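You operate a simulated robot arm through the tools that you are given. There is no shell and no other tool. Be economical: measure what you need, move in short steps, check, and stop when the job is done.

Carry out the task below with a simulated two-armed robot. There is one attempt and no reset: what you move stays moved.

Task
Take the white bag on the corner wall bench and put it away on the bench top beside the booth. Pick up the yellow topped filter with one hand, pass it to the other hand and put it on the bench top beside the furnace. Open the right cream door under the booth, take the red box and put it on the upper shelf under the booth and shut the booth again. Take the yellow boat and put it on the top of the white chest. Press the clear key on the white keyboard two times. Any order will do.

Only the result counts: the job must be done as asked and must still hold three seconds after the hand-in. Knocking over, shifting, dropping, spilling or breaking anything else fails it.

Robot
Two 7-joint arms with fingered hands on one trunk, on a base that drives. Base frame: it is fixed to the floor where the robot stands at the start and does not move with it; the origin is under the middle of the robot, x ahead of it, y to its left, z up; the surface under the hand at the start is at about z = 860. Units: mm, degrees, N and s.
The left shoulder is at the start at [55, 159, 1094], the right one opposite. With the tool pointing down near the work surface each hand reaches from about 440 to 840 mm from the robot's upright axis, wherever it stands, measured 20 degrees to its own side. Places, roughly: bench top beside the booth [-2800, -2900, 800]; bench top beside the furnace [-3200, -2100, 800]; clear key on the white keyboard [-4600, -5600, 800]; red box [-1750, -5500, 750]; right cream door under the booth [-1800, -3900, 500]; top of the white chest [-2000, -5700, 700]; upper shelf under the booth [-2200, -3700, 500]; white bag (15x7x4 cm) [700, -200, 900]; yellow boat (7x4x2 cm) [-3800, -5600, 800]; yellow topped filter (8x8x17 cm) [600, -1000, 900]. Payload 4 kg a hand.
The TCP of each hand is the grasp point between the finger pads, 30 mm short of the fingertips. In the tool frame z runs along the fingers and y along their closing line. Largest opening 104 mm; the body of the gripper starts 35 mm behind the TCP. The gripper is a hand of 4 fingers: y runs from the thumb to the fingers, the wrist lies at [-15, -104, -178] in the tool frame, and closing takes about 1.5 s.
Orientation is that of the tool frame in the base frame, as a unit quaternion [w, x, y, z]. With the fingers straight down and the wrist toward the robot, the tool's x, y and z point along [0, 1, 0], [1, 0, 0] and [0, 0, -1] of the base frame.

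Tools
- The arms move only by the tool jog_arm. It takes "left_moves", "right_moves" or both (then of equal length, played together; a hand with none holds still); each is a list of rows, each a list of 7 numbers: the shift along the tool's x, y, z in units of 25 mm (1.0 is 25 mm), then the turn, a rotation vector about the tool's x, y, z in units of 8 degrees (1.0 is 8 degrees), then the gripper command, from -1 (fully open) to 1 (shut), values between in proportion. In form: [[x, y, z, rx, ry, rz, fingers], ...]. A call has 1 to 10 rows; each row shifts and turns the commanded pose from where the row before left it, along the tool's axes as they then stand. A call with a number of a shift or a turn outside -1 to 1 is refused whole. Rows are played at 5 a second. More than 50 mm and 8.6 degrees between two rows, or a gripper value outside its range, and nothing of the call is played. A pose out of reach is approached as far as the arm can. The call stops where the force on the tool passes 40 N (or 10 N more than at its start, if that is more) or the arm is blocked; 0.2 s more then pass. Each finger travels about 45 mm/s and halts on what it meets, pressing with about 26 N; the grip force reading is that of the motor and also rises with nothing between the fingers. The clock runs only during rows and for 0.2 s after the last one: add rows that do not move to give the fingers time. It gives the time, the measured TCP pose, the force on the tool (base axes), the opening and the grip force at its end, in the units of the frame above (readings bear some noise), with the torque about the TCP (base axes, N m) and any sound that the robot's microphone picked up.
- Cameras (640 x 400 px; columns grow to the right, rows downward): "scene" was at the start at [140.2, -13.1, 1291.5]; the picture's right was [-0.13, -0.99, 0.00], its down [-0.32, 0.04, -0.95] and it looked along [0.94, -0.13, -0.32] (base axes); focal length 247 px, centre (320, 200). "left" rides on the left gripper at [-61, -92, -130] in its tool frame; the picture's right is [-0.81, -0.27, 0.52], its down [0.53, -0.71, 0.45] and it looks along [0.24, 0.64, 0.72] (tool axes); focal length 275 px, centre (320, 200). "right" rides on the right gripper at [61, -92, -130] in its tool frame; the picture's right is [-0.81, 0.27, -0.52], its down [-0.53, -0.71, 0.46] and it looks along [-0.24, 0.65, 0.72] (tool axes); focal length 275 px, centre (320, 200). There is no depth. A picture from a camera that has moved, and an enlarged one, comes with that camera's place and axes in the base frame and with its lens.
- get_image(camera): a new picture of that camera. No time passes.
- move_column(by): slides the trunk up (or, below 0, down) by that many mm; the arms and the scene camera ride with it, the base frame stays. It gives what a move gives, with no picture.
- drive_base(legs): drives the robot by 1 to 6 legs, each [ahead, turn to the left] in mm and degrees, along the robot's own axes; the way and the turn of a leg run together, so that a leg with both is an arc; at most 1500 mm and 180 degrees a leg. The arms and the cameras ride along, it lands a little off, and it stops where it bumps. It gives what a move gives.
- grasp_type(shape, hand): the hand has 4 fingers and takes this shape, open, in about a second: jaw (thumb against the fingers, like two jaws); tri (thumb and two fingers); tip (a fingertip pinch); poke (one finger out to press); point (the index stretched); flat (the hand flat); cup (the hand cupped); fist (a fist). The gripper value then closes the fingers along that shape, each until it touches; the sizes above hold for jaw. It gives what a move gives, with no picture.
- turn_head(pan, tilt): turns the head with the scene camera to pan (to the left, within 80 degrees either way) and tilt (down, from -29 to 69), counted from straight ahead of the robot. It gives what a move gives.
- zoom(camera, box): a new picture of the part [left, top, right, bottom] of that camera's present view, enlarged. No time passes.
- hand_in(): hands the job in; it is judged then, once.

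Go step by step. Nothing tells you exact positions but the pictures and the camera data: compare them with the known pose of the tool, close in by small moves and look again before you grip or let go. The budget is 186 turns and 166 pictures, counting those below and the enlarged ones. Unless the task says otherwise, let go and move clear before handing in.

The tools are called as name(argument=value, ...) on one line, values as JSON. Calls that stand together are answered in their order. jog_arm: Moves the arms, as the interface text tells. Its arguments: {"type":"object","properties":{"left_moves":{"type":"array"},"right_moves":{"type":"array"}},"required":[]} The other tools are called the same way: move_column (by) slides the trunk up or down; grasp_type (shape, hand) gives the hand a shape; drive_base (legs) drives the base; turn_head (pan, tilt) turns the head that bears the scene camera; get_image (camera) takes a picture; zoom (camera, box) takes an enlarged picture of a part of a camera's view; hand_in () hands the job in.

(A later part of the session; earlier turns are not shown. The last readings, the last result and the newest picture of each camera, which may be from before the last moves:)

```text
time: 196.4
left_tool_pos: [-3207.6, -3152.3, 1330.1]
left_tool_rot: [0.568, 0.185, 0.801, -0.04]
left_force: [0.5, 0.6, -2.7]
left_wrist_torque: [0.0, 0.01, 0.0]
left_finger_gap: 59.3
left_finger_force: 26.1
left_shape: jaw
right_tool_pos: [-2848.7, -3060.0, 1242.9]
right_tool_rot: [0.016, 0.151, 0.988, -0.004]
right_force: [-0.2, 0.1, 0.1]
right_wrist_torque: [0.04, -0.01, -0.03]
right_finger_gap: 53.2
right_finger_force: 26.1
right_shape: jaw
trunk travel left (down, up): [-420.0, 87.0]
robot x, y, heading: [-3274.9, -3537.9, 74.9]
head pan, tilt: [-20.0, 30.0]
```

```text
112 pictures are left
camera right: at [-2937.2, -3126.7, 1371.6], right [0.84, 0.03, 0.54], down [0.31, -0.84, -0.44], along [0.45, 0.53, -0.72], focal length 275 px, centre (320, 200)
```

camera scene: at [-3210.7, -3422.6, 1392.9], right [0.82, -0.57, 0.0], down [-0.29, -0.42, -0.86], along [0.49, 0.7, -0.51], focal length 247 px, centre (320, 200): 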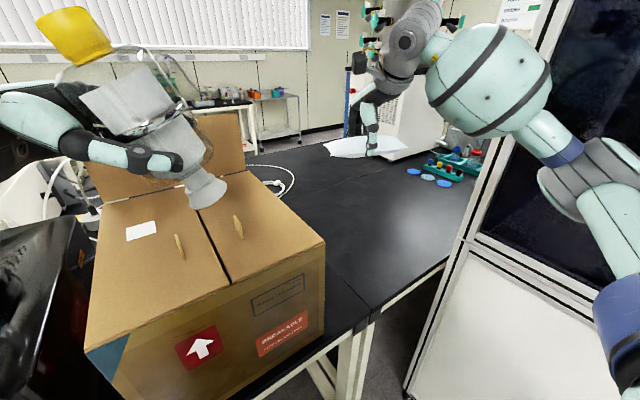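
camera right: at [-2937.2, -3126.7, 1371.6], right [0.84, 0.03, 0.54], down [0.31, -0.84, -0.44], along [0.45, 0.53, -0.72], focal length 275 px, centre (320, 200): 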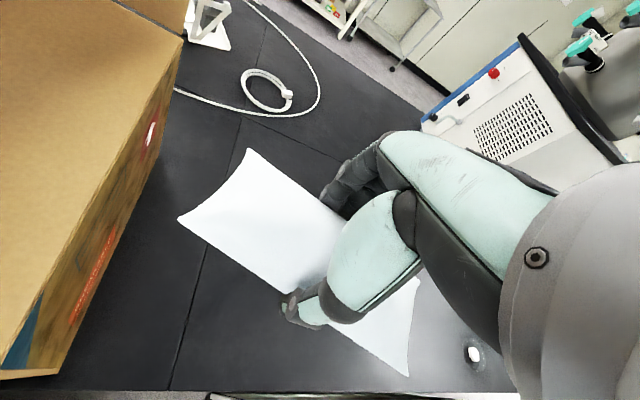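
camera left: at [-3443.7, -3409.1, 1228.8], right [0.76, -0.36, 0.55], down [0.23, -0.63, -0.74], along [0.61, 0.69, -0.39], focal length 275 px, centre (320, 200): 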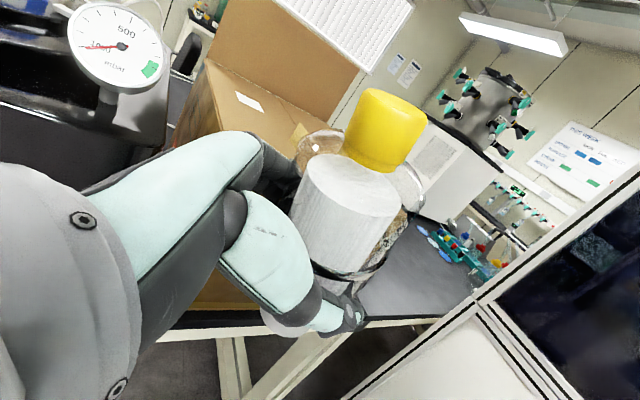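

jog_arm(right_moves=[[0, 0.35, 1, 0, 0, 0, 1], [0, 0.35, 1, 0, 0, 0, 1], [0, 0.35, 1, 0, 0, 0, 1], [0, 0.35, 1, 0, 0, 0, 1], [0, 0.35, 1, 0, 0, 0, 1], [0, 0.35, 1, 0, 0, 0, 1], [0, 0.35, 1, 0, 0, 0, 1], [0, 0.35, 1, 0, 0, 0, 1], [0, 0, 1, 0, 0, 0, 1], [0, 0, 1, 0, 0, 0, 1]])

get_image(camera="scene")

get_image(camera="right")

```text
time: 198.6
left_tool_pos: [-3207.5, -3152.3, 1329.0]
left_tool_rot: [0.568, 0.185, 0.801, -0.041]
left_force: [0.8, 0.4, -2.1]
left_wrist_torque: [0.01, 0.01, 0.0]
left_finger_gap: 59.3
left_finger_force: 26.4
left_shape: jaw
right_tool_pos: [-2817.6, -2996.3, 991.8]
right_tool_rot: [0.015, 0.151, 0.988, -0.003]
right_force: [0.2, -0.3, -0.2]
right_wrist_torque: [-0.02, 0.01, -0.02]
right_finger_gap: 53.2
right_finger_force: 26.2
right_shape: jaw
trunk travel left (down, up): [-420.0, 87.0]
robot x, y, heading: [-3279.1, -3540.1, 74.8]
head pan, tilt: [-20.0, 30.0]
```

```text
111 pictures are left
camera scene: at [-3210.8, -3422.7, 1393.0], right [0.82, -0.57, 0.0], down [-0.29, -0.42, -0.86], along [0.49, 0.7, -0.51], focal length 247 px, centre (320, 200)
```

scene: 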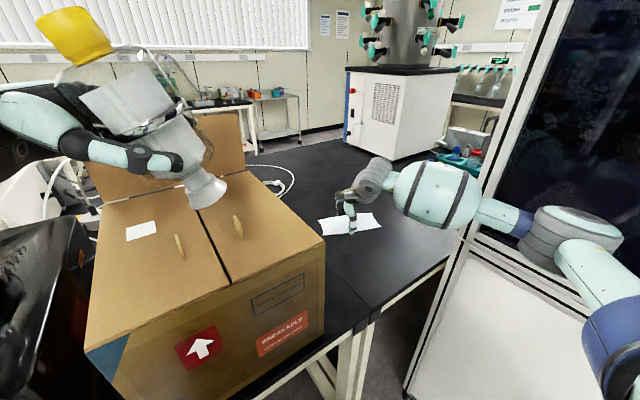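

```text
110 pictures are left
camera right: at [-2906.8, -3063.4, 1120.3], right [0.84, 0.02, 0.54], down [0.31, -0.84, -0.44], along [0.45, 0.54, -0.72], focal length 275 px, centre (320, 200)
```

right: 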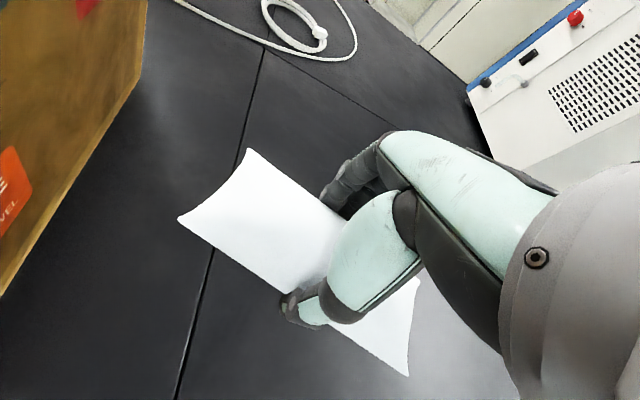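

jog_arm(right_moves=[[0, 0, 1, 0, 0, 0, 1], [0, 0, 1, 0, 0, 0, 1], [0, 0, 0.5, 0, 0, 0, 1], [0, 0, 0.5, 0, 0, 0, 1], [0, 0, 0.4, 0, 0, 0, 1], [0, 0, 0.2, 0, 0, 0, 1], [0, 0, 0, 0, 0, 0, 1]])

zoom(camera="scene", box=[280, 150, 440, 270])

```text
time: 200.2
left_tool_pos: [-3208.2, -3153.3, 1330.0]
left_tool_rot: [0.568, 0.185, 0.801, -0.041]
left_force: [0.3, -0.7, -2.4]
left_wrist_torque: [0.01, -0.01, 0.05]
left_finger_gap: 59.3
left_finger_force: 26.0
left_shape: jaw
right_tool_pos: [-2816.3, -2995.9, 902.3]
right_tool_rot: [0.016, 0.151, 0.988, -0.002]
right_force: [0.0, 0.4, 0.1]
right_wrist_torque: [-0.01, 0.0, 0.02]
right_finger_gap: 53.3
right_finger_force: 25.8
right_shape: jaw
trunk travel left (down, up): [-420.0, 87.0]
robot x, y, heading: [-3280.0, -3541.8, 75.2]
head pan, tilt: [-20.0, 30.0]
```

```text
3.33 times, centred on (360, 210) of scene
camera zoom: at [-3210.9, -3422.7, 1393.0], right [0.82, -0.57, 0.0], down [-0.29, -0.42, -0.86], along [0.49, 0.7, -0.51], focal length 824 px, centre (187, 167)
```

zoom: 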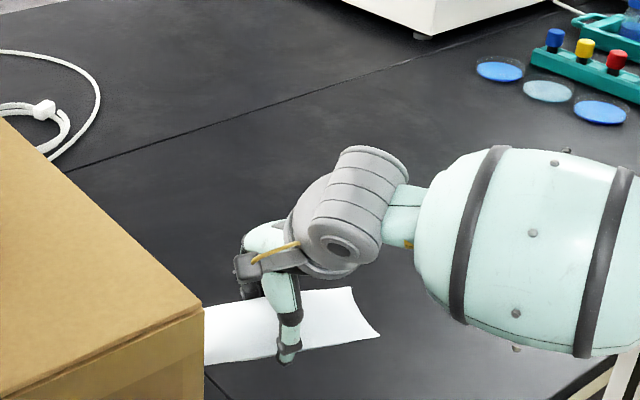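

jog_arm(right_moves=[[0, 0, 0.2, 0, 0, 0, 1], [0, 0, 0.15, 0, 0, 0, 1], [0, 0, 0, 0, 0, 0, 1]])

get_image(camera="right")

```text
time: 201.0
left_tool_pos: [-3207.0, -3152.9, 1330.1]
left_tool_rot: [0.569, 0.186, 0.8, -0.042]
left_force: [0.5, 0.1, -2.5]
left_wrist_torque: [0.03, -0.01, -0.01]
left_finger_gap: 59.2
left_finger_force: 25.7
left_shape: jaw
right_tool_pos: [-2815.3, -2995.2, 894.0]
right_tool_rot: [0.016, 0.151, 0.988, -0.002]
right_force: [-0.7, -0.1, -0.7]
right_wrist_torque: [0.0, -0.04, 0.0]
right_finger_gap: 53.1
right_finger_force: 25.7
right_shape: jaw
trunk travel left (down, up): [-420.0, 87.0]
robot x, y, heading: [-3275.9, -3541.5, 74.9]
head pan, tilt: [-20.0, 30.0]
```

```text
108 pictures are left
camera right: at [-2905.5, -3063.4, 1021.8], right [0.84, 0.03, 0.54], down [0.31, -0.84, -0.44], along [0.45, 0.54, -0.72], focal length 275 px, centre (320, 200)
```

right: 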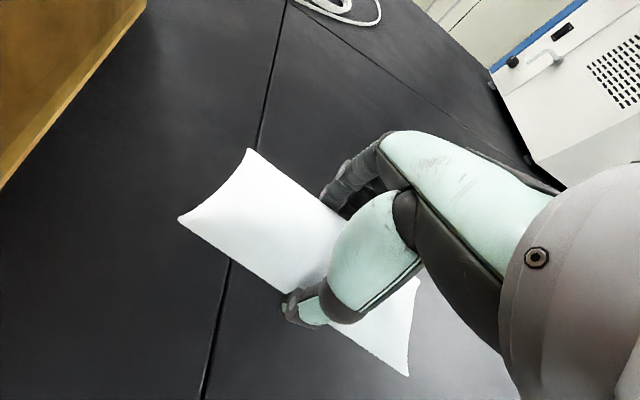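

jog_arm(right_moves=[[0, 0, 0.2, 0, 0, 0, 1], [0, 0, 0.2, 0, 0, 0, 1], [0, 0, 0.2, 0, 0, 0, 1], [0, 0, 0.2, 0, 0, 0, 1], [0, 0, 0, 0, 0, 0, 1]])

get_image(camera="right")

```text
time: 202.2
left_tool_pos: [-3208.2, -3152.9, 1329.8]
left_tool_rot: [0.568, 0.185, 0.801, -0.041]
left_force: [0.9, -0.1, -1.5]
left_wrist_torque: [-0.02, 0.03, -0.02]
left_finger_gap: 59.3
left_finger_force: 25.6
left_shape: jaw
right_tool_pos: [-2815.0, -2996.4, 873.1]
right_tool_rot: [0.016, 0.151, 0.988, -0.003]
right_force: [0.6, -0.7, 0.5]
right_wrist_torque: [0.04, 0.0, -0.02]
right_finger_gap: 53.2
right_finger_force: 26.0
right_shape: jaw
trunk travel left (down, up): [-420.0, 87.0]
robot x, y, heading: [-3279.2, -3542.7, 74.9]
head pan, tilt: [-20.0, 30.0]
```

```text
107 pictures are left
camera right: at [-2904.4, -3064.3, 1001.4], right [0.84, 0.03, 0.54], down [0.31, -0.84, -0.44], along [0.45, 0.54, -0.72], focal length 275 px, centre (320, 200)
```

right: 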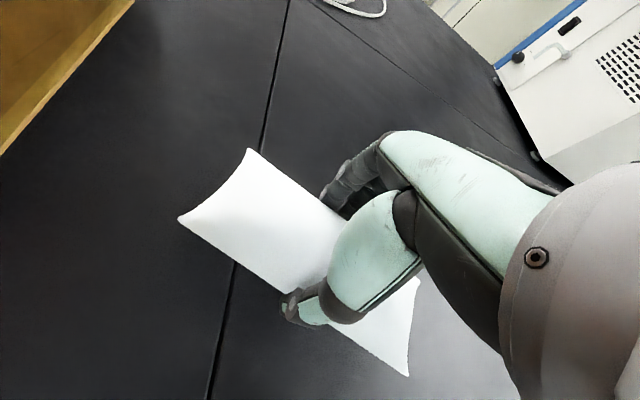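

jog_arm(right_moves=[[0, 0, 0.3, 0, 0, 0, 1], [0, 0, 0.3, 0, 0, 0, 1], [0, 0, 0.3, 0, 0, 0, 1], [0, 0, 0, 0, 0, 0, 1]])

zoom(camera="scene", box=[280, 150, 440, 270])

```text
time: 203.2
left_tool_pos: [-3208.2, -3152.9, 1329.6]
left_tool_rot: [0.568, 0.185, 0.801, -0.041]
left_force: [0.1, 0.0, -2.1]
left_wrist_torque: [-0.02, 0.0, 0.01]
left_finger_gap: 59.0
left_finger_force: 26.3
left_shape: jaw
right_tool_pos: [-2815.9, -2996.4, 850.6]
right_tool_rot: [0.016, 0.152, 0.988, -0.002]
right_force: [0.2, -0.8, 0.0]
right_wrist_torque: [-0.01, 0.03, -0.02]
right_finger_gap: 53.2
right_finger_force: 25.4
right_shape: jaw
trunk travel left (down, up): [-420.0, 87.0]
robot x, y, heading: [-3276.0, -3544.5, 75.1]
head pan, tilt: [-20.0, 30.0]
```

```text
3.33 times, centred on (360, 210) of scene
camera zoom: at [-3210.9, -3422.7, 1393.0], right [0.82, -0.57, 0.0], down [-0.29, -0.42, -0.86], along [0.49, 0.7, -0.51], focal length 824 px, centre (187, 167)
```

zoom: 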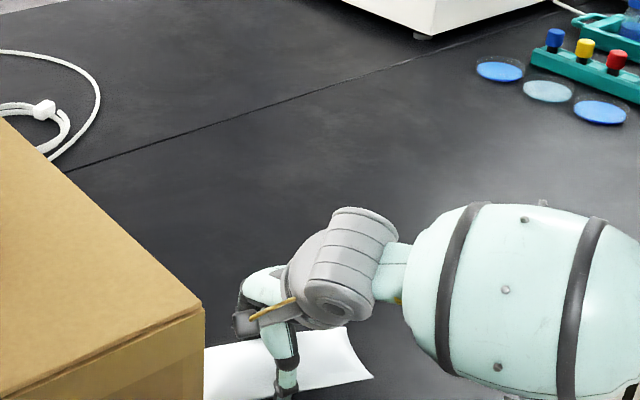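

jog_arm(right_moves=[[0, 0, 0.2, 0, 0, 0, 1], [0, 0, 0.2, 0, 0, 0, 1], [0, 0, 0.2, 0, 0, 0, 1], [0, 0, 0, 0, 0, 0, 1]])

get_image(camera="right")

```text
time: 204.2
left_tool_pos: [-3208.0, -3153.4, 1330.6]
left_tool_rot: [0.568, 0.185, 0.801, -0.042]
left_force: [0.5, 0.1, -2.1]
left_wrist_torque: [0.0, 0.01, -0.01]
left_finger_gap: 59.2
left_finger_force: 26.2
left_shape: jaw
right_tool_pos: [-2815.2, -2996.4, 837.3]
right_tool_rot: [0.015, 0.151, 0.988, -0.002]
right_force: [-0.2, -1.4, 1.3]
right_wrist_torque: [0.05, 0.03, -0.01]
right_finger_gap: 53.2
right_finger_force: 25.8
right_shape: jaw
trunk travel left (down, up): [-420.0, 87.0]
robot x, y, heading: [-3275.3, -3539.5, 75.0]
head pan, tilt: [-20.0, 30.0]
```

```text
105 pictures are left
camera right: at [-2904.1, -3064.5, 964.6], right [0.84, 0.02, 0.54], down [0.31, -0.84, -0.44], along [0.45, 0.54, -0.72], focal length 275 px, centre (320, 200)
```

right: 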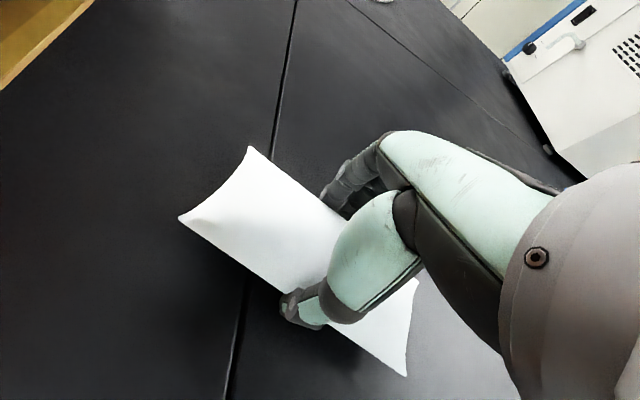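

Contact is beginning (z≈837, so the bench is at ≈800). A few mm more, then open slowly.

jog_arm(right_moves=[[0, 0, 0.12, 0, 0, 0, 1], [0, 0, 0, 0, 0, 0, 1], [0, 0, 0, 0, 0, 0, -0.2], [0, 0, 0, 0, 0, 0, -0.6], [0, 0, 0, 0, 0, 0, -1], [0, 0, 0, 0, 0, 0, -1], [0, 0, 0, 0, 0, 0, -1], [0, 0, 0, 0, 0, 0, -1], [0, 0, 0, 0, 0, 0, -1]])

get_image(camera="right")

```text
time: 206.2
left_tool_pos: [-3208.8, -3152.4, 1330.0]
left_tool_rot: [0.568, 0.184, 0.801, -0.041]
left_force: [0.9, 0.1, -2.3]
left_wrist_torque: [-0.01, -0.02, -0.03]
left_finger_gap: 59.2
left_finger_force: 26.3
left_shape: jaw
right_tool_pos: [-2815.7, -2997.3, 834.0]
right_tool_rot: [0.015, 0.152, 0.988, -0.002]
right_force: [0.7, 0.3, -0.4]
right_wrist_torque: [0.01, 0.0, 0.02]
right_finger_gap: 103.8
right_finger_force: 0.0
right_shape: jaw
trunk travel left (down, up): [-420.0, 87.0]
robot x, y, heading: [-3275.2, -3537.3, 74.9]
head pan, tilt: [-20.0, 30.0]
```

```text
104 pictures are left
camera right: at [-2904.6, -3064.8, 961.3], right [0.84, 0.03, 0.54], down [0.31, -0.84, -0.44], along [0.45, 0.54, -0.72], focal length 275 px, centre (320, 200)
```

right: 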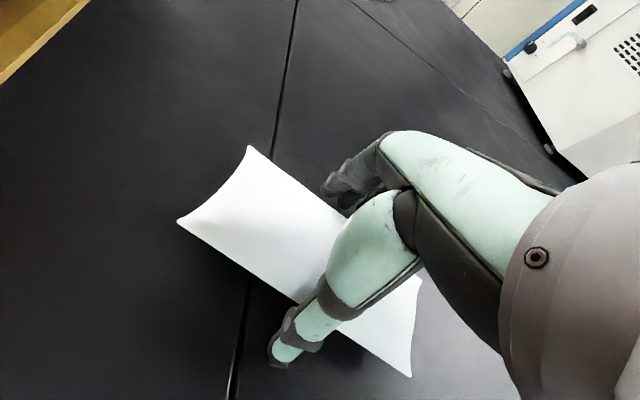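

Bag placed. Lift the hand straight up and retract.

jog_arm(right_moves=[[0, 0, -1, 0, 0, 0, -1], [0, 0, -1, 0, 0, 0, -1], [0, 0, -1, 0, 0, 0, -1], [0, 0, -1, 0, 0, 0, -1], [0, 0, -1, 0, 0, 0, -1], [0, 0, -1, 0, 0, 0, -1], [0, 0, -1, 0, 0, 0, -1], [0, 0, -1, 0, 0, 0, -1], [0, 0, -1, 0, 0, 0, -1], [0, 0, -1, 0, 0, 0, -1]])

jog_arm(right_moves=[[0, 0, -1, 0, 0, 0, -1], [0, 0, -1, 0, 0, 0, -1], [0, 0, -1, 0, 0, 0, -1], [0, 0, -1, 0, 0, 0, -1], [0.3, -1, -1, 0, 0, 0, -1], [0.3, -1, -1, 0, 0, 0, -1], [0.3, -1, -1, 0, 0, 0, -1], [0.3, -1, -1, 0, 0, 0, -1], [0.3, -1, 0, 0, 0, 0, -1], [0.3, -1, 0, 0, 0, 0, -1]])

jog_arm(right_moves=[[0.3, -1, 0, 0, 0, 0, -1], [0.3, -1, 0, 0, 0, 0, -1], [0.3, -1, 0, 0, 0, 0, -1], [0.3, -1, 0, 0, 0, 0, -1]])

get_image(camera="scene")

```text
time: 208.4
left_tool_pos: [-3208.5, -3153.0, 1330.3]
left_tool_rot: [0.567, 0.185, 0.801, -0.041]
left_force: [0.4, 0.4, -1.8]
left_wrist_torque: [-0.03, -0.03, -0.02]
left_finger_gap: 59.5
left_finger_force: 26.0
left_shape: jaw
right_tool_pos: [-2822.1, -2995.5, 1083.9]
right_tool_rot: [0.015, 0.15, 0.988, -0.003]
right_force: [-0.7, 0.0, 1.2]
right_wrist_torque: [-0.02, -0.01, 0.01]
right_finger_gap: 103.6
right_finger_force: 0.1
right_shape: jaw
trunk travel left (down, up): [-420.0, 87.0]
robot x, y, heading: [-3276.7, -3540.4, 75.0]
head pan, tilt: [-20.0, 30.0]
```

```text
time: 210.6
left_tool_pos: [-3208.4, -3153.2, 1329.7]
left_tool_rot: [0.569, 0.185, 0.801, -0.041]
left_force: [0.6, -0.5, -2.5]
left_wrist_torque: [0.0, 0.05, 0.02]
left_finger_gap: 59.5
left_finger_force: 25.6
left_shape: jaw
right_tool_pos: [-2916.6, -3123.6, 1283.0]
right_tool_rot: [0.016, 0.151, 0.988, -0.003]
right_force: [0.3, 0.3, -0.3]
right_wrist_torque: [0.01, 0.0, 0.0]
right_finger_gap: 103.7
right_finger_force: 0.0
right_shape: jaw
trunk travel left (down, up): [-420.0, 87.0]
robot x, y, heading: [-3278.6, -3539.4, 75.0]
head pan, tilt: [-20.0, 30.0]
```

```text
time: 211.6
left_tool_pos: [-3207.2, -3152.4, 1331.2]
left_tool_rot: [0.568, 0.186, 0.801, -0.04]
left_force: [0.2, 0.6, -2.1]
left_wrist_torque: [-0.02, 0.0, 0.0]
left_finger_gap: 59.3
left_finger_force: 26.1
left_shape: jaw
right_tool_pos: [-2973.3, -3210.0, 1282.4]
right_tool_rot: [0.015, 0.152, 0.988, -0.002]
right_force: [-0.2, 0.4, 0.7]
right_wrist_torque: [0.0, -0.01, -0.03]
right_finger_gap: 103.7
right_finger_force: 0.0
right_shape: jaw
trunk travel left (down, up): [-420.0, 87.0]
robot x, y, heading: [-3276.6, -3540.4, 75.0]
head pan, tilt: [-20.0, 30.0]
```

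```text
103 pictures are left
camera scene: at [-3211.9, -3423.4, 1393.1], right [0.82, -0.57, 0.0], down [-0.29, -0.42, -0.86], along [0.49, 0.7, -0.51], focal length 247 px, centre (320, 200)
```

scene: 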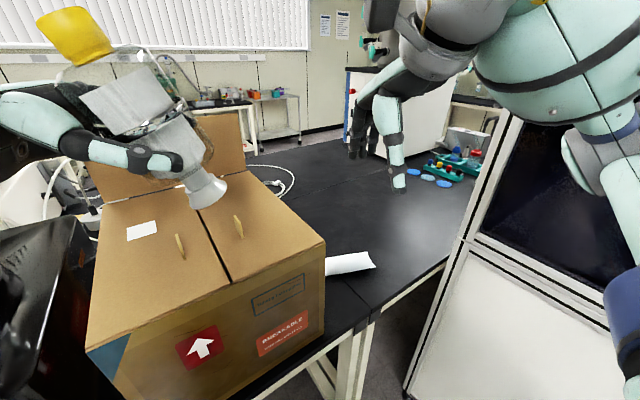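

Bag is in place. Back away into open floor, then straighten the filter by rotating the left hand and bring it lower for the handover.

drive_base(legs=[[-350, 0]])

jog_arm(left_moves=[[0, 0, 0, 0, 0.7, 0, 1], [0, 0, 0, 0, 0.7, 0, 1], [0, 0, 0, 0, 0.7, 0, 1], [0.7, 0, 0.7, 0, 0.7, 0, 1], [0.7, 0, 0.7, 0, 0, 0, 1], [0.7, 0, 0.7, 0, 0, 0, 1], [0.7, 0, 0.7, 0, 0, 0, 1], [0, 0, 0, 0, 0, 0, 1]])

turn_head(pan=5, tilt=25)

get_image(camera="scene")

get_image(camera="right")

```text
time: 213.9
left_tool_pos: [-3299.3, -3485.8, 1328.3]
left_tool_rot: [0.569, 0.183, 0.801, -0.042]
left_force: [0.2, -0.4, -1.9]
left_wrist_torque: [0.03, -0.01, -0.01]
left_finger_gap: 59.3
left_finger_force: 25.9
left_shape: jaw
right_tool_pos: [-3064.0, -3542.1, 1279.3]
right_tool_rot: [0.017, 0.15, 0.989, -0.003]
right_force: [0.0, -0.6, 0.5]
right_wrist_torque: [0.01, 0.0, -0.02]
right_finger_gap: 103.9
right_finger_force: 0.1
right_shape: jaw
trunk travel left (down, up): [-420.0, 87.0]
robot x, y, heading: [-3362.7, -3877.3, 75.3]
head pan, tilt: [-20.0, 30.0]
```

```text
time: 215.7
left_tool_pos: [-3293.4, -3489.5, 1233.8]
left_tool_rot: [0.402, 0.189, 0.896, 0.002]
left_force: [-0.5, 0.2, -2.6]
left_wrist_torque: [0.01, -0.02, 0.0]
left_finger_gap: 59.2
left_finger_force: 26.5
left_shape: jaw
right_tool_pos: [-3067.9, -3557.1, 1284.5]
right_tool_rot: [0.018, 0.149, 0.989, 0.002]
right_force: [-0.6, -0.3, 0.5]
right_wrist_torque: [-0.01, 0.0, 0.03]
right_finger_gap: 103.9
right_finger_force: 0.2
right_shape: jaw
trunk travel left (down, up): [-420.0, 87.0]
robot x, y, heading: [-3368.3, -3876.3, 75.4]
head pan, tilt: [-20.0, 30.0]
```

```text
time: 216.6
left_tool_pos: [-3293.9, -3490.4, 1235.5]
left_tool_rot: [0.403, 0.19, 0.895, 0.002]
left_force: [0.4, 0.0, -2.1]
left_wrist_torque: [-0.04, 0.02, 0.01]
left_finger_gap: 59.3
left_finger_force: 25.9
left_shape: jaw
right_tool_pos: [-3068.5, -3556.5, 1284.5]
right_tool_rot: [0.018, 0.15, 0.989, 0.003]
right_force: [0.5, 0.3, 0.1]
right_wrist_torque: [-0.01, 0.0, -0.02]
right_finger_gap: 103.9
right_finger_force: 0.1
right_shape: jaw
trunk travel left (down, up): [-420.0, 87.0]
robot x, y, heading: [-3365.0, -3874.9, 75.3]
head pan, tilt: [5.0, 25.0]
```

```text
102 pictures are left
camera scene: at [-3338.1, -3739.6, 1400.7], right [0.99, -0.17, 0.0], down [-0.08, -0.43, -0.9], along [0.15, 0.89, -0.43], focal length 247 px, centre (320, 200)
```

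scene: 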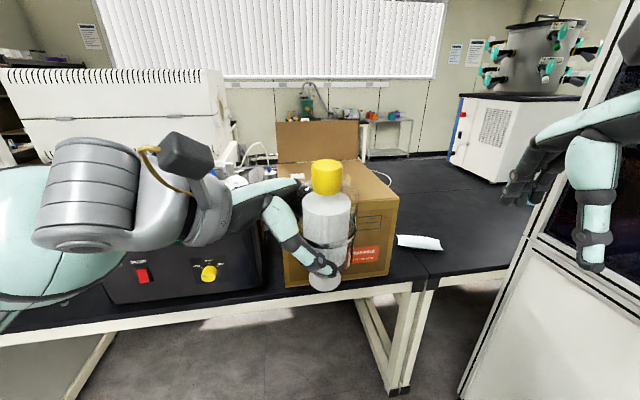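

```text
101 pictures are left
camera right: at [-3158.0, -3626.1, 1412.2], right [0.84, 0.02, 0.55], down [0.31, -0.84, -0.44], along [0.45, 0.54, -0.71], focal length 275 px, centre (320, 200)
```

right: 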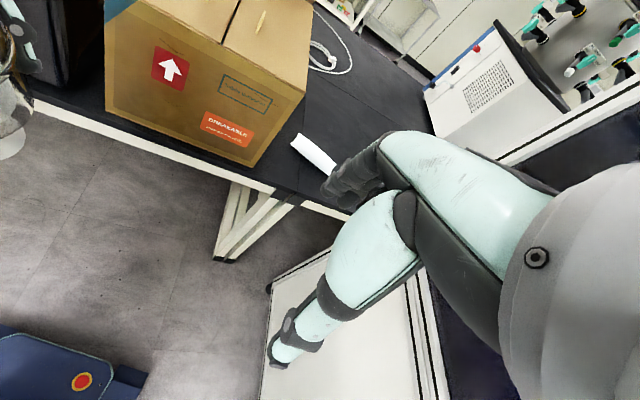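

The filter is upright now, cap at about (-3289,-3491), z 1291–1327. Move it forward-right into a better handover spot and raise the right hand.

jog_arm(left_moves=[[-0.36, 1, 0.39, 0, 0, 0, 1], [-0.36, 1, 0.39, 0, 0, 0, 1], [-0.36, 1, 0.39, 0, 0, 0, 1], [-0.36, 1, 0.39, 0, 0, 0, 1], [-0.36, 1, 0.39, 0, 0, 0, 1], [-0.36, 1, 0.39, 0, 0, 0, 1], [0, 0, 0, 0, 0, 0, 1], [0, 0, 0, 0, 0, 0, 1]], right_moves=[[0, 0.8, -1, 0, 0, 0, -1], [0, 0.8, -1, 0, 0, 0, -1], [0, 0.8, -1, 0, 0, 0, -1], [0, 0.8, -1, 0, 0, 0, -1], [0, 0.8, -1, 0, 0, 0, -1], [0, 0.8, -1, 0, 0, 0, -1], [0, 0.6, -0.8, 0, 0, 0, -1], [0, 0.6, 0, 0, 0, 0, -1]])

get_image(camera="scene")

get_image(camera="right")

```text
time: 218.4
left_tool_pos: [-3169.0, -3376.6, 1257.4]
left_tool_rot: [0.402, 0.191, 0.896, 0.003]
left_force: [0.3, 0.1, -2.1]
left_wrist_torque: [0.0, -0.02, 0.01]
left_finger_gap: 59.4
left_finger_force: 25.9
left_shape: jaw
right_tool_pos: [-3029.8, -3413.1, 1459.0]
right_tool_rot: [0.018, 0.15, 0.989, 0.003]
right_force: [-0.3, 0.4, 0.9]
right_wrist_torque: [-0.01, -0.01, 0.01]
right_finger_gap: 103.9
right_finger_force: 0.0
right_shape: jaw
trunk travel left (down, up): [-420.0, 87.0]
robot x, y, heading: [-3365.6, -3873.2, 75.1]
head pan, tilt: [5.0, 25.0]
```

```text
100 pictures are left
camera scene: at [-3338.0, -3738.6, 1400.6], right [0.99, -0.17, 0.0], down [-0.08, -0.43, -0.9], along [0.15, 0.89, -0.44], focal length 247 px, centre (320, 200)
```

scene: 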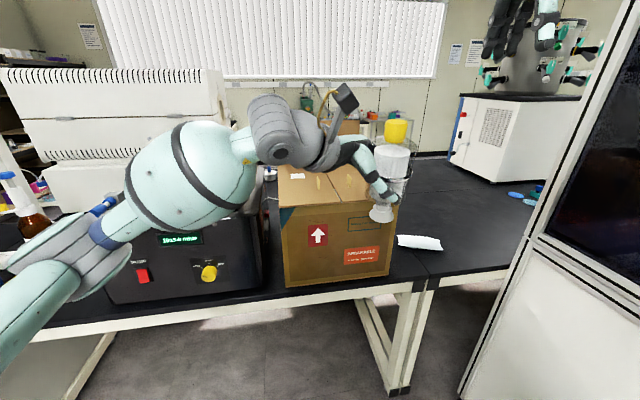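

```text
99 pictures are left
camera right: at [-3119.7, -3482.2, 1585.5], right [0.84, 0.02, 0.55], down [0.31, -0.84, -0.44], along [0.45, 0.54, -0.71], focal length 275 px, centre (320, 200)
```

right: 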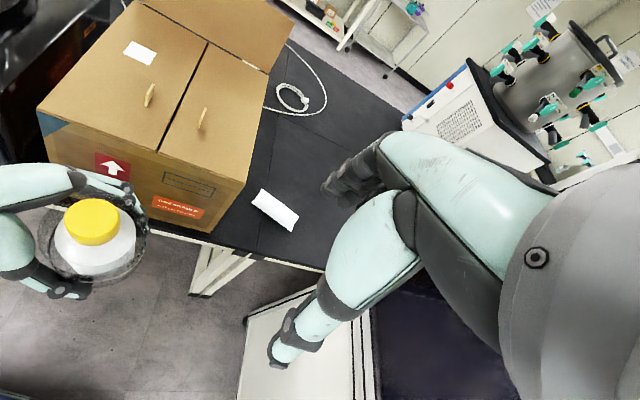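

Handover geometry is clear: cap axis ≈(-3164,-3384), cap z 1313–1349. Bring the right hand above the cap, then check.

jog_arm(right_moves=[[0.9, -0.08, 0, 0, 0, 0, -1], [0.9, -0.08, 0, 0, 0, 0, -1], [0.9, -0.08, 0, 0, 0, 0, -1], [0.9, -0.08, 0, 0, 0, 0, -1], [0.9, -0.08, 0, 0, 0, 0, -1], [1.0, -0.1, 0, 0, 0, 0, -1], [0, 0, 0.8, 0, 0, 0, -1], [0, 0, 0.8, 0, 0, 0, -1], [0, 0, 0, 0, 0, 0, -1]])

get_image(camera="scene")

get_image(camera="right")

```text
time: 220.4
left_tool_pos: [-3167.9, -3378.0, 1258.5]
left_tool_rot: [0.403, 0.19, 0.895, 0.001]
left_force: [-0.2, 0.4, -1.8]
left_wrist_torque: [0.04, 0.02, 0.02]
left_finger_gap: 59.4
left_finger_force: 25.7
left_shape: jaw
right_tool_pos: [-3166.0, -3385.8, 1411.2]
right_tool_rot: [0.018, 0.149, 0.989, 0.003]
right_force: [0.9, 0.1, 0.2]
right_wrist_torque: [-0.01, 0.02, 0.02]
right_finger_gap: 103.8
right_finger_force: 0.0
right_shape: jaw
trunk travel left (down, up): [-420.0, 87.0]
robot x, y, heading: [-3366.8, -3876.7, 75.1]
head pan, tilt: [5.0, 25.0]
```

```text
98 pictures are left
camera scene: at [-3339.0, -3739.3, 1400.7], right [0.99, -0.17, 0.0], down [-0.07, -0.43, -0.9], along [0.15, 0.89, -0.43], focal length 247 px, centre (320, 200)
```

scene: 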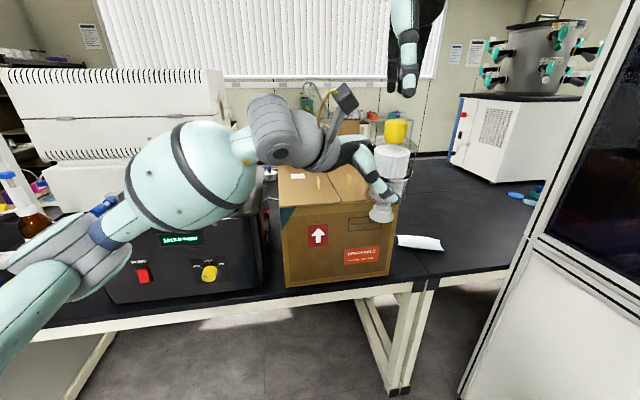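

```text
97 pictures are left
camera right: at [-3254.6, -3455.0, 1539.0], right [0.84, 0.02, 0.55], down [0.31, -0.84, -0.44], along [0.45, 0.54, -0.71], focal length 275 px, centre (320, 200)
```

right: 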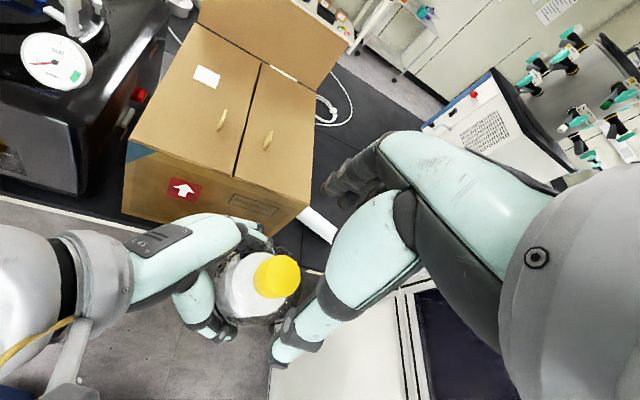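

jog_arm(right_moves=[[0, -0.15, 0.8, 0, 0, 0, -1], [0, 0, 0.8, 0, 0, 0, -1], [0, 0, 0.6, 0, 0, 0, -1], [0, 0, 0.4, 0, 0, 0, -1], [0, 0, 0, 0, 0, 0, -1]])

zoom(camera="scene", box=[320, 60, 480, 240])

get_image(camera="right")

```text
time: 221.6
left_tool_pos: [-3168.7, -3378.0, 1258.5]
left_tool_rot: [0.403, 0.191, 0.895, 0.001]
left_force: [-0.5, 0.6, -2.6]
left_wrist_torque: [-0.02, 0.02, 0.0]
left_finger_gap: 59.0
left_finger_force: 26.6
left_shape: jaw
right_tool_pos: [-3161.8, -3388.6, 1346.3]
right_tool_rot: [0.017, 0.149, 0.989, 0.002]
right_force: [0.2, 0.1, 0.5]
right_wrist_torque: [-0.03, 0.02, 0.04]
right_finger_gap: 103.6
right_finger_force: 0.0
right_shape: jaw
trunk travel left (down, up): [-420.0, 87.0]
robot x, y, heading: [-3366.3, -3879.0, 75.1]
head pan, tilt: [5.0, 25.0]
```

```text
2.22 times, centred on (400, 150) of scene
camera zoom: at [-3338.2, -3739.1, 1400.6], right [0.99, -0.17, 0.0], down [-0.07, -0.43, -0.9], along [0.15, 0.89, -0.44], focal length 549 px, centre (142, 311)
```

zoom: 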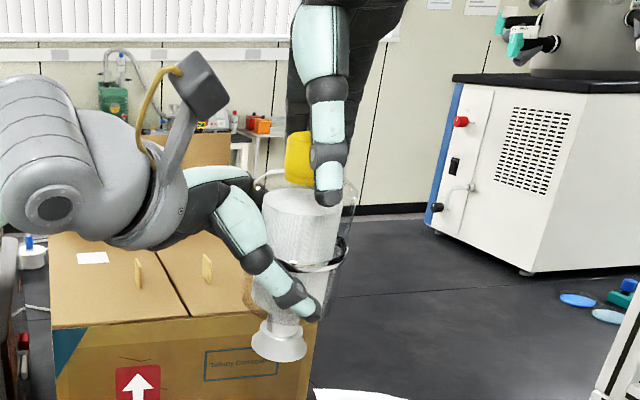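

```text
95 pictures are left
camera right: at [-3251.8, -3458.6, 1473.6], right [0.84, 0.02, 0.55], down [0.31, -0.84, -0.44], along [0.45, 0.54, -0.71], focal length 275 px, centre (320, 200)
```

right: 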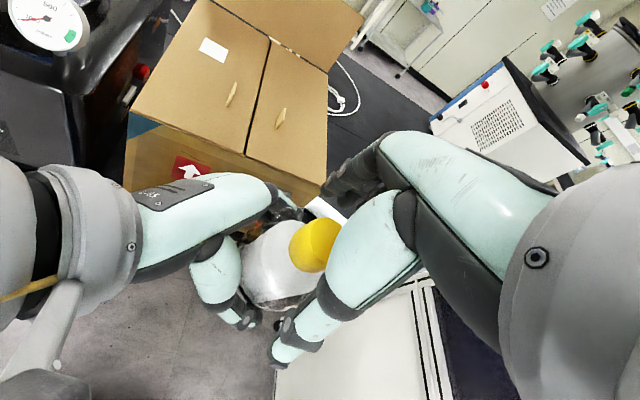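

Fingers straddle the cap. Close the right hand on it.

jog_arm(right_moves=[[0, 0, 0, 0, 0, 0, 0], [0, 0, 0, 0, 0, 0, 1], [0, 0, 0, 0, 0, 0, 1], [0, 0, 0, 0, 0, 0, 1], [0, 0, 0, 0, 0, 0, 1], [0, 0, 0, 0, 0, 0, 1], [0, 0, 0, 0, 0, 0, 1], [0, 0, 0, 0, 0, 0, 1], [0, 0, 0, 0, 0, 0, 1], [0, 0, 0, 0, 0, 0, 1]])

zoom(camera="scene", box=[320, 60, 480, 240])

get_image(camera="right")

```text
time: 223.8
left_tool_pos: [-3167.9, -3378.2, 1257.7]
left_tool_rot: [0.402, 0.189, 0.896, 0.002]
left_force: [-0.6, 3.0, -2.7]
left_wrist_torque: [0.04, -0.03, 0.04]
left_finger_gap: 59.2
left_finger_force: 25.6
left_shape: jaw
right_tool_pos: [-3161.7, -3390.3, 1347.1]
right_tool_rot: [0.017, 0.149, 0.989, 0.003]
right_force: [-0.8, -3.3, 0.8]
right_wrist_torque: [-0.26, 0.05, -0.04]
right_finger_gap: 54.2
right_finger_force: 25.8
right_shape: jaw
trunk travel left (down, up): [-420.0, 87.0]
robot x, y, heading: [-3364.3, -3876.3, 75.0]
head pan, tilt: [5.0, 25.0]
```

```text
2.22 times, centred on (400, 150) of scene
camera zoom: at [-3338.0, -3739.2, 1400.6], right [0.99, -0.17, 0.0], down [-0.08, -0.43, -0.9], along [0.15, 0.89, -0.44], focal length 549 px, centre (142, 311)
```

zoom: 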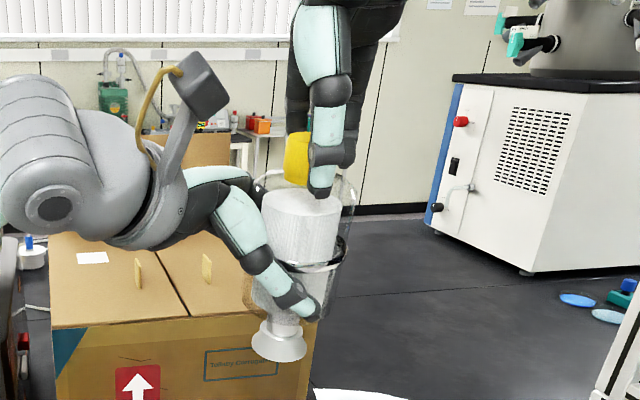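

```text
93 pictures are left
camera right: at [-3251.7, -3458.8, 1473.8], right [0.84, 0.02, 0.55], down [0.31, -0.84, -0.44], along [0.45, 0.54, -0.71], focal length 275 px, centre (320, 200)
```

right: 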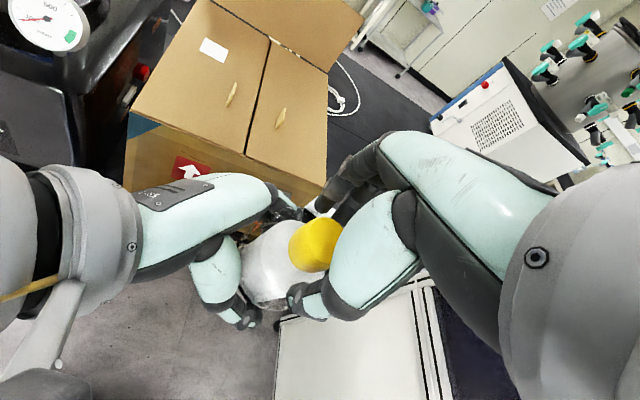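

zoom(camera="scene", box=[375, 100, 425, 150])

zoom(camera="right", box=[220, 160, 380, 340])

```text
8.00 times, centred on (400, 125) of scene
camera zoom: at [-3338.0, -3739.2, 1400.6], right [0.99, -0.17, 0.0], down [-0.08, -0.43, -0.9], along [0.15, 0.89, -0.44], focal length 1976 px, centre (-320, 800)
```

zoom: 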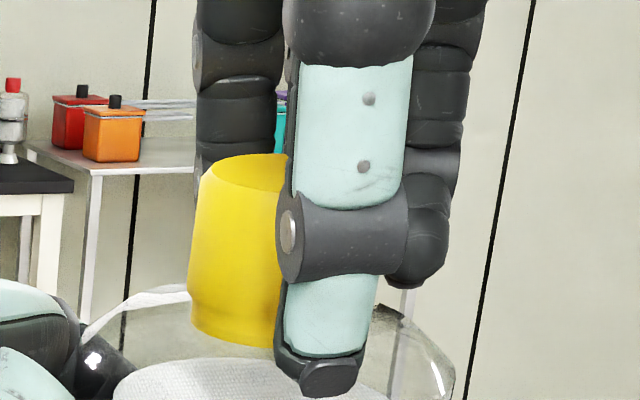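

```text
2.22 times, centred on (300, 250) of right
camera zoom: at [-3251.7, -3458.8, 1473.8], right [0.84, 0.02, 0.55], down [0.31, -0.84, -0.44], along [0.45, 0.54, -0.71], focal length 612 px, centre (364, 89)
```

zoom: 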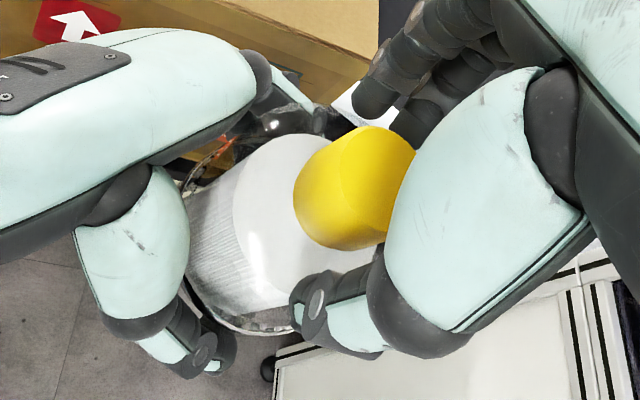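

The fingertips probably meet the glass shoulder rather than the cap (gap 54 mm vs cap ~33 mm). Open, raise 14 mm and regrip.

jog_arm(right_moves=[[0, 0, 0, 0, 0, 0, 0], [0, 0, 0, 0, 0, 0, -0.4], [0, 0, 0, 0, 0, 0, -0.4], [0, 0, -0.55, 0, 0, 0, -0.4], [0, 0, 0, 0, 0, 0, 1], [0, 0, 0, 0, 0, 0, 1], [0, 0, 0, 0, 0, 0, 1], [0, 0, 0, 0, 0, 0, 1], [0, 0, 0, 0, 0, 0, 1], [0, 0, 0, 0, 0, 0, 1]])

zoom(camera="right", box=[220, 160, 380, 340])

```text
time: 226.0
left_tool_pos: [-3168.4, -3376.4, 1258.4]
left_tool_rot: [0.402, 0.189, 0.896, 0.002]
left_force: [0.0, 0.9, -2.8]
left_wrist_torque: [-0.16, 0.03, 0.01]
left_finger_gap: 59.3
left_finger_force: 25.9
left_shape: jaw
right_tool_pos: [-3162.5, -3389.4, 1361.0]
right_tool_rot: [0.017, 0.149, 0.989, 0.003]
right_force: [0.3, 0.2, 0.4]
right_wrist_torque: [0.03, -0.01, 0.03]
right_finger_gap: 23.4
right_finger_force: 26.3
right_shape: jaw
trunk travel left (down, up): [-420.0, 87.0]
robot x, y, heading: [-3365.8, -3876.6, 75.3]
head pan, tilt: [5.0, 25.0]
```

```text
2.22 times, centred on (300, 250) of right
camera zoom: at [-3252.0, -3459.5, 1488.1], right [0.84, 0.02, 0.55], down [0.31, -0.84, -0.45], along [0.45, 0.54, -0.71], focal length 612 px, centre (364, 89)
```

zoom: 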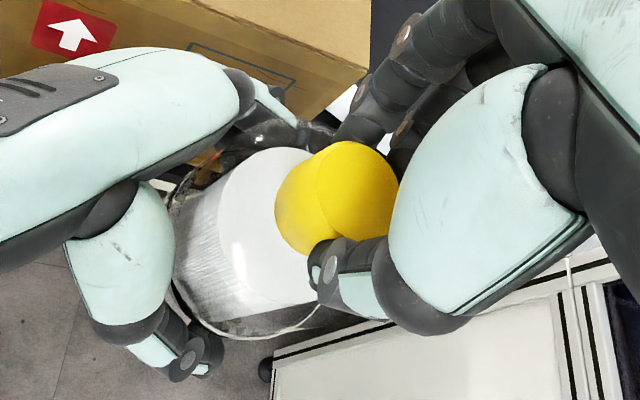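

The grip is ~10 mm off-axis to the right. Reopen, shift left 10 mm and regrip.

jog_arm(right_moves=[[0, 0, 0, 0, 0, 0, 0.2], [0, 0, 0, 0, 0, 0, -0.3], [0, 0, 0, 0, 0, 0, -0.3], [0.4, -0.1, 0.1, 0, 0, 0, -0.3], [0, 0, 0, 0, 0, 0, 1], [0, 0, 0, 0, 0, 0, 1], [0, 0, 0, 0, 0, 0, 1], [0, 0, 0, 0, 0, 0, 1], [0, 0, 0, 0, 0, 0, 1], [0, 0, 0, 0, 0, 0, 1]])

zoom(camera="right", box=[220, 160, 380, 340])

```text
time: 228.2
left_tool_pos: [-3169.2, -3377.4, 1257.3]
left_tool_rot: [0.404, 0.19, 0.895, 0.001]
left_force: [0.8, 1.6, -0.2]
left_wrist_torque: [-0.14, 0.08, -0.03]
left_finger_gap: 59.1
left_finger_force: 26.0
left_shape: jaw
right_tool_pos: [-3172.2, -3390.6, 1357.9]
right_tool_rot: [0.018, 0.151, 0.988, 0.002]
right_force: [-0.9, -1.0, -0.3]
right_wrist_torque: [0.06, 0.0, 0.06]
right_finger_gap: 23.4
right_finger_force: 25.9
right_shape: jaw
trunk travel left (down, up): [-420.0, 87.0]
robot x, y, heading: [-3366.1, -3879.5, 75.4]
head pan, tilt: [5.0, 25.0]
```

```text
2.22 times, centred on (300, 250) of right
camera zoom: at [-3262.2, -3459.0, 1485.0], right [0.84, 0.02, 0.55], down [0.31, -0.84, -0.44], along [0.45, 0.54, -0.71], focal length 612 px, centre (364, 89)
```

zoom: 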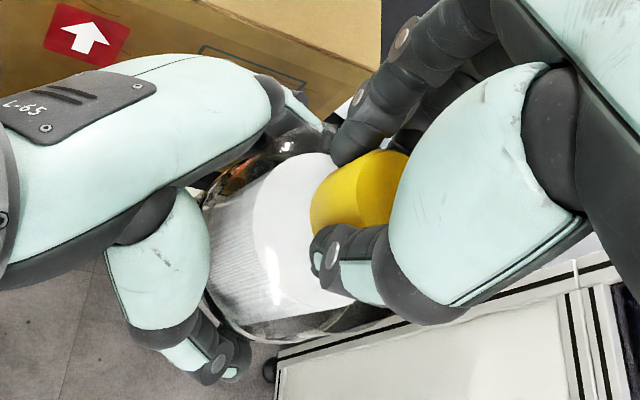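

Good firm grip on the cap. Release with the left hand and back it out along its fingers.

jog_arm(left_moves=[[0, 0, 0, 0, 0, 0, 0.3], [0, 0, 0, 0, 0, 0, -0.3], [0, 0, 0, 0, 0, 0, -1], [0, 0, 0, 0, 0, 0, -1], [0, 0, 0, 0, 0, 0, -1], [0, 0, 0, 0, 0, 0, -1]])

get_image(camera="right")

zoom(camera="scene", box=[320, 60, 480, 240])

```text
time: 229.6
left_tool_pos: [-3167.3, -3377.2, 1257.6]
left_tool_rot: [0.403, 0.19, 0.895, 0.001]
left_force: [1.1, 0.3, -0.8]
left_wrist_torque: [-0.01, 0.03, 0.05]
left_finger_gap: 103.5
left_finger_force: 0.1
left_shape: jaw
right_tool_pos: [-3172.4, -3390.8, 1358.5]
right_tool_rot: [0.017, 0.149, 0.989, 0.003]
right_force: [0.4, 0.1, -0.3]
right_wrist_torque: [-0.05, 0.0, 0.02]
right_finger_gap: 23.3
right_finger_force: 25.9
right_shape: jaw
trunk travel left (down, up): [-420.0, 87.0]
robot x, y, heading: [-3365.9, -3879.7, 75.0]
head pan, tilt: [5.0, 25.0]
```

```text
88 pictures are left
camera right: at [-3261.9, -3459.0, 1485.0], right [0.84, 0.02, 0.55], down [0.31, -0.84, -0.45], along [0.45, 0.54, -0.71], focal length 275 px, centre (320, 200)
```

right: 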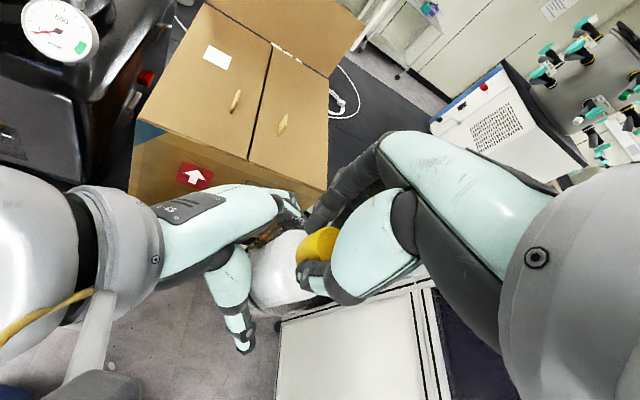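

```text
2.22 times, centred on (400, 150) of scene
camera zoom: at [-3338.0, -3739.2, 1400.6], right [0.99, -0.17, 0.0], down [-0.08, -0.43, -0.9], along [0.15, 0.89, -0.44], focal length 549 px, centre (142, 311)
```

zoom: 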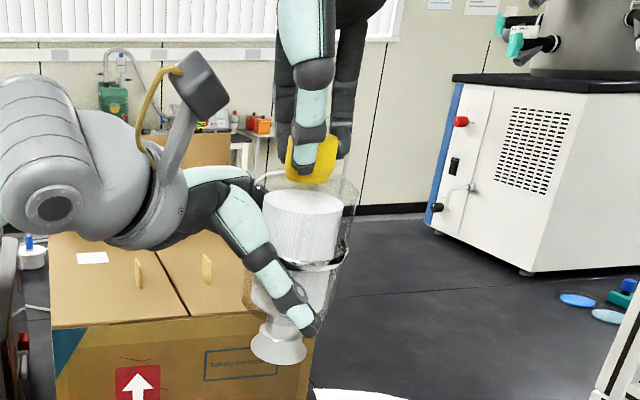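

jog_arm(left_moves=[[0, 0, -0.5, 0, 0, 0, -1], [0, 0, -0.5, 0, 0, 0, -1], [0, 0, -1, 0, 0, 0, -1], [0, 0, -1, 0, 0, 0, -1], [0, 0, -1, 0, 0, 0, -1], [0, 0, -1, 0, 0, 0, -1]])

get_image(camera="scene")

get_image(camera="right")

```text
time: 231.0
left_tool_pos: [-3259.2, -3358.8, 1344.7]
left_tool_rot: [0.402, 0.19, 0.896, 0.002]
left_force: [0.1, -0.1, 0.1]
left_wrist_torque: [0.01, -0.02, 0.02]
left_finger_gap: 103.8
left_finger_force: 0.0
left_shape: jaw
right_tool_pos: [-3173.0, -3390.6, 1357.0]
right_tool_rot: [0.017, 0.149, 0.989, 0.003]
right_force: [1.0, -0.3, -0.4]
right_wrist_torque: [-0.02, 0.02, 0.01]
right_finger_gap: 23.3
right_finger_force: 26.2
right_shape: jaw
trunk travel left (down, up): [-420.0, 87.0]
robot x, y, heading: [-3365.7, -3880.4, 75.2]
head pan, tilt: [5.0, 25.0]
```

```text
86 pictures are left
camera scene: at [-3338.8, -3739.4, 1400.7], right [0.99, -0.17, 0.0], down [-0.07, -0.43, -0.9], along [0.15, 0.89, -0.43], focal length 247 px, centre (320, 200)
```

scene: 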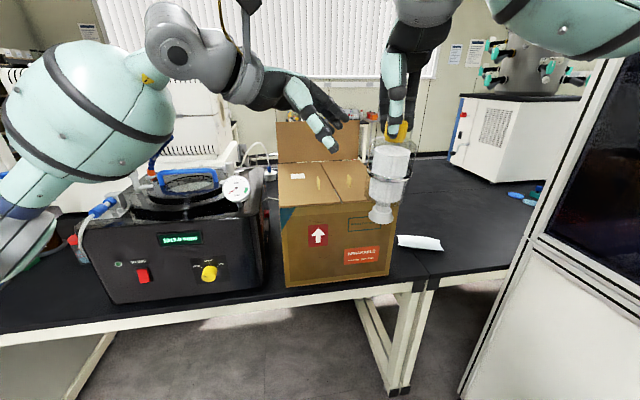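

```text
85 pictures are left
camera right: at [-3262.8, -3459.2, 1485.1], right [0.84, 0.02, 0.55], down [0.31, -0.84, -0.44], along [0.45, 0.54, -0.71], focal length 275 px, centre (320, 200)
```

right: 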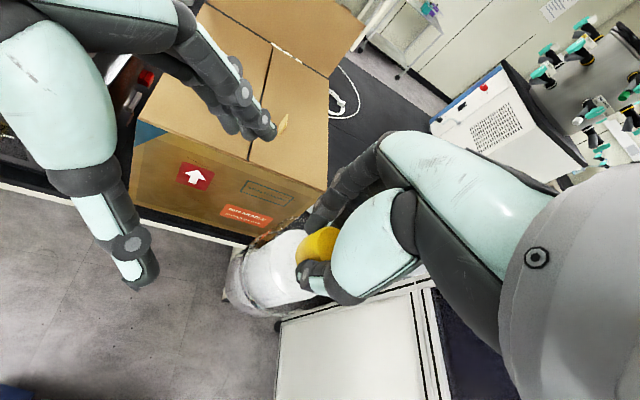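

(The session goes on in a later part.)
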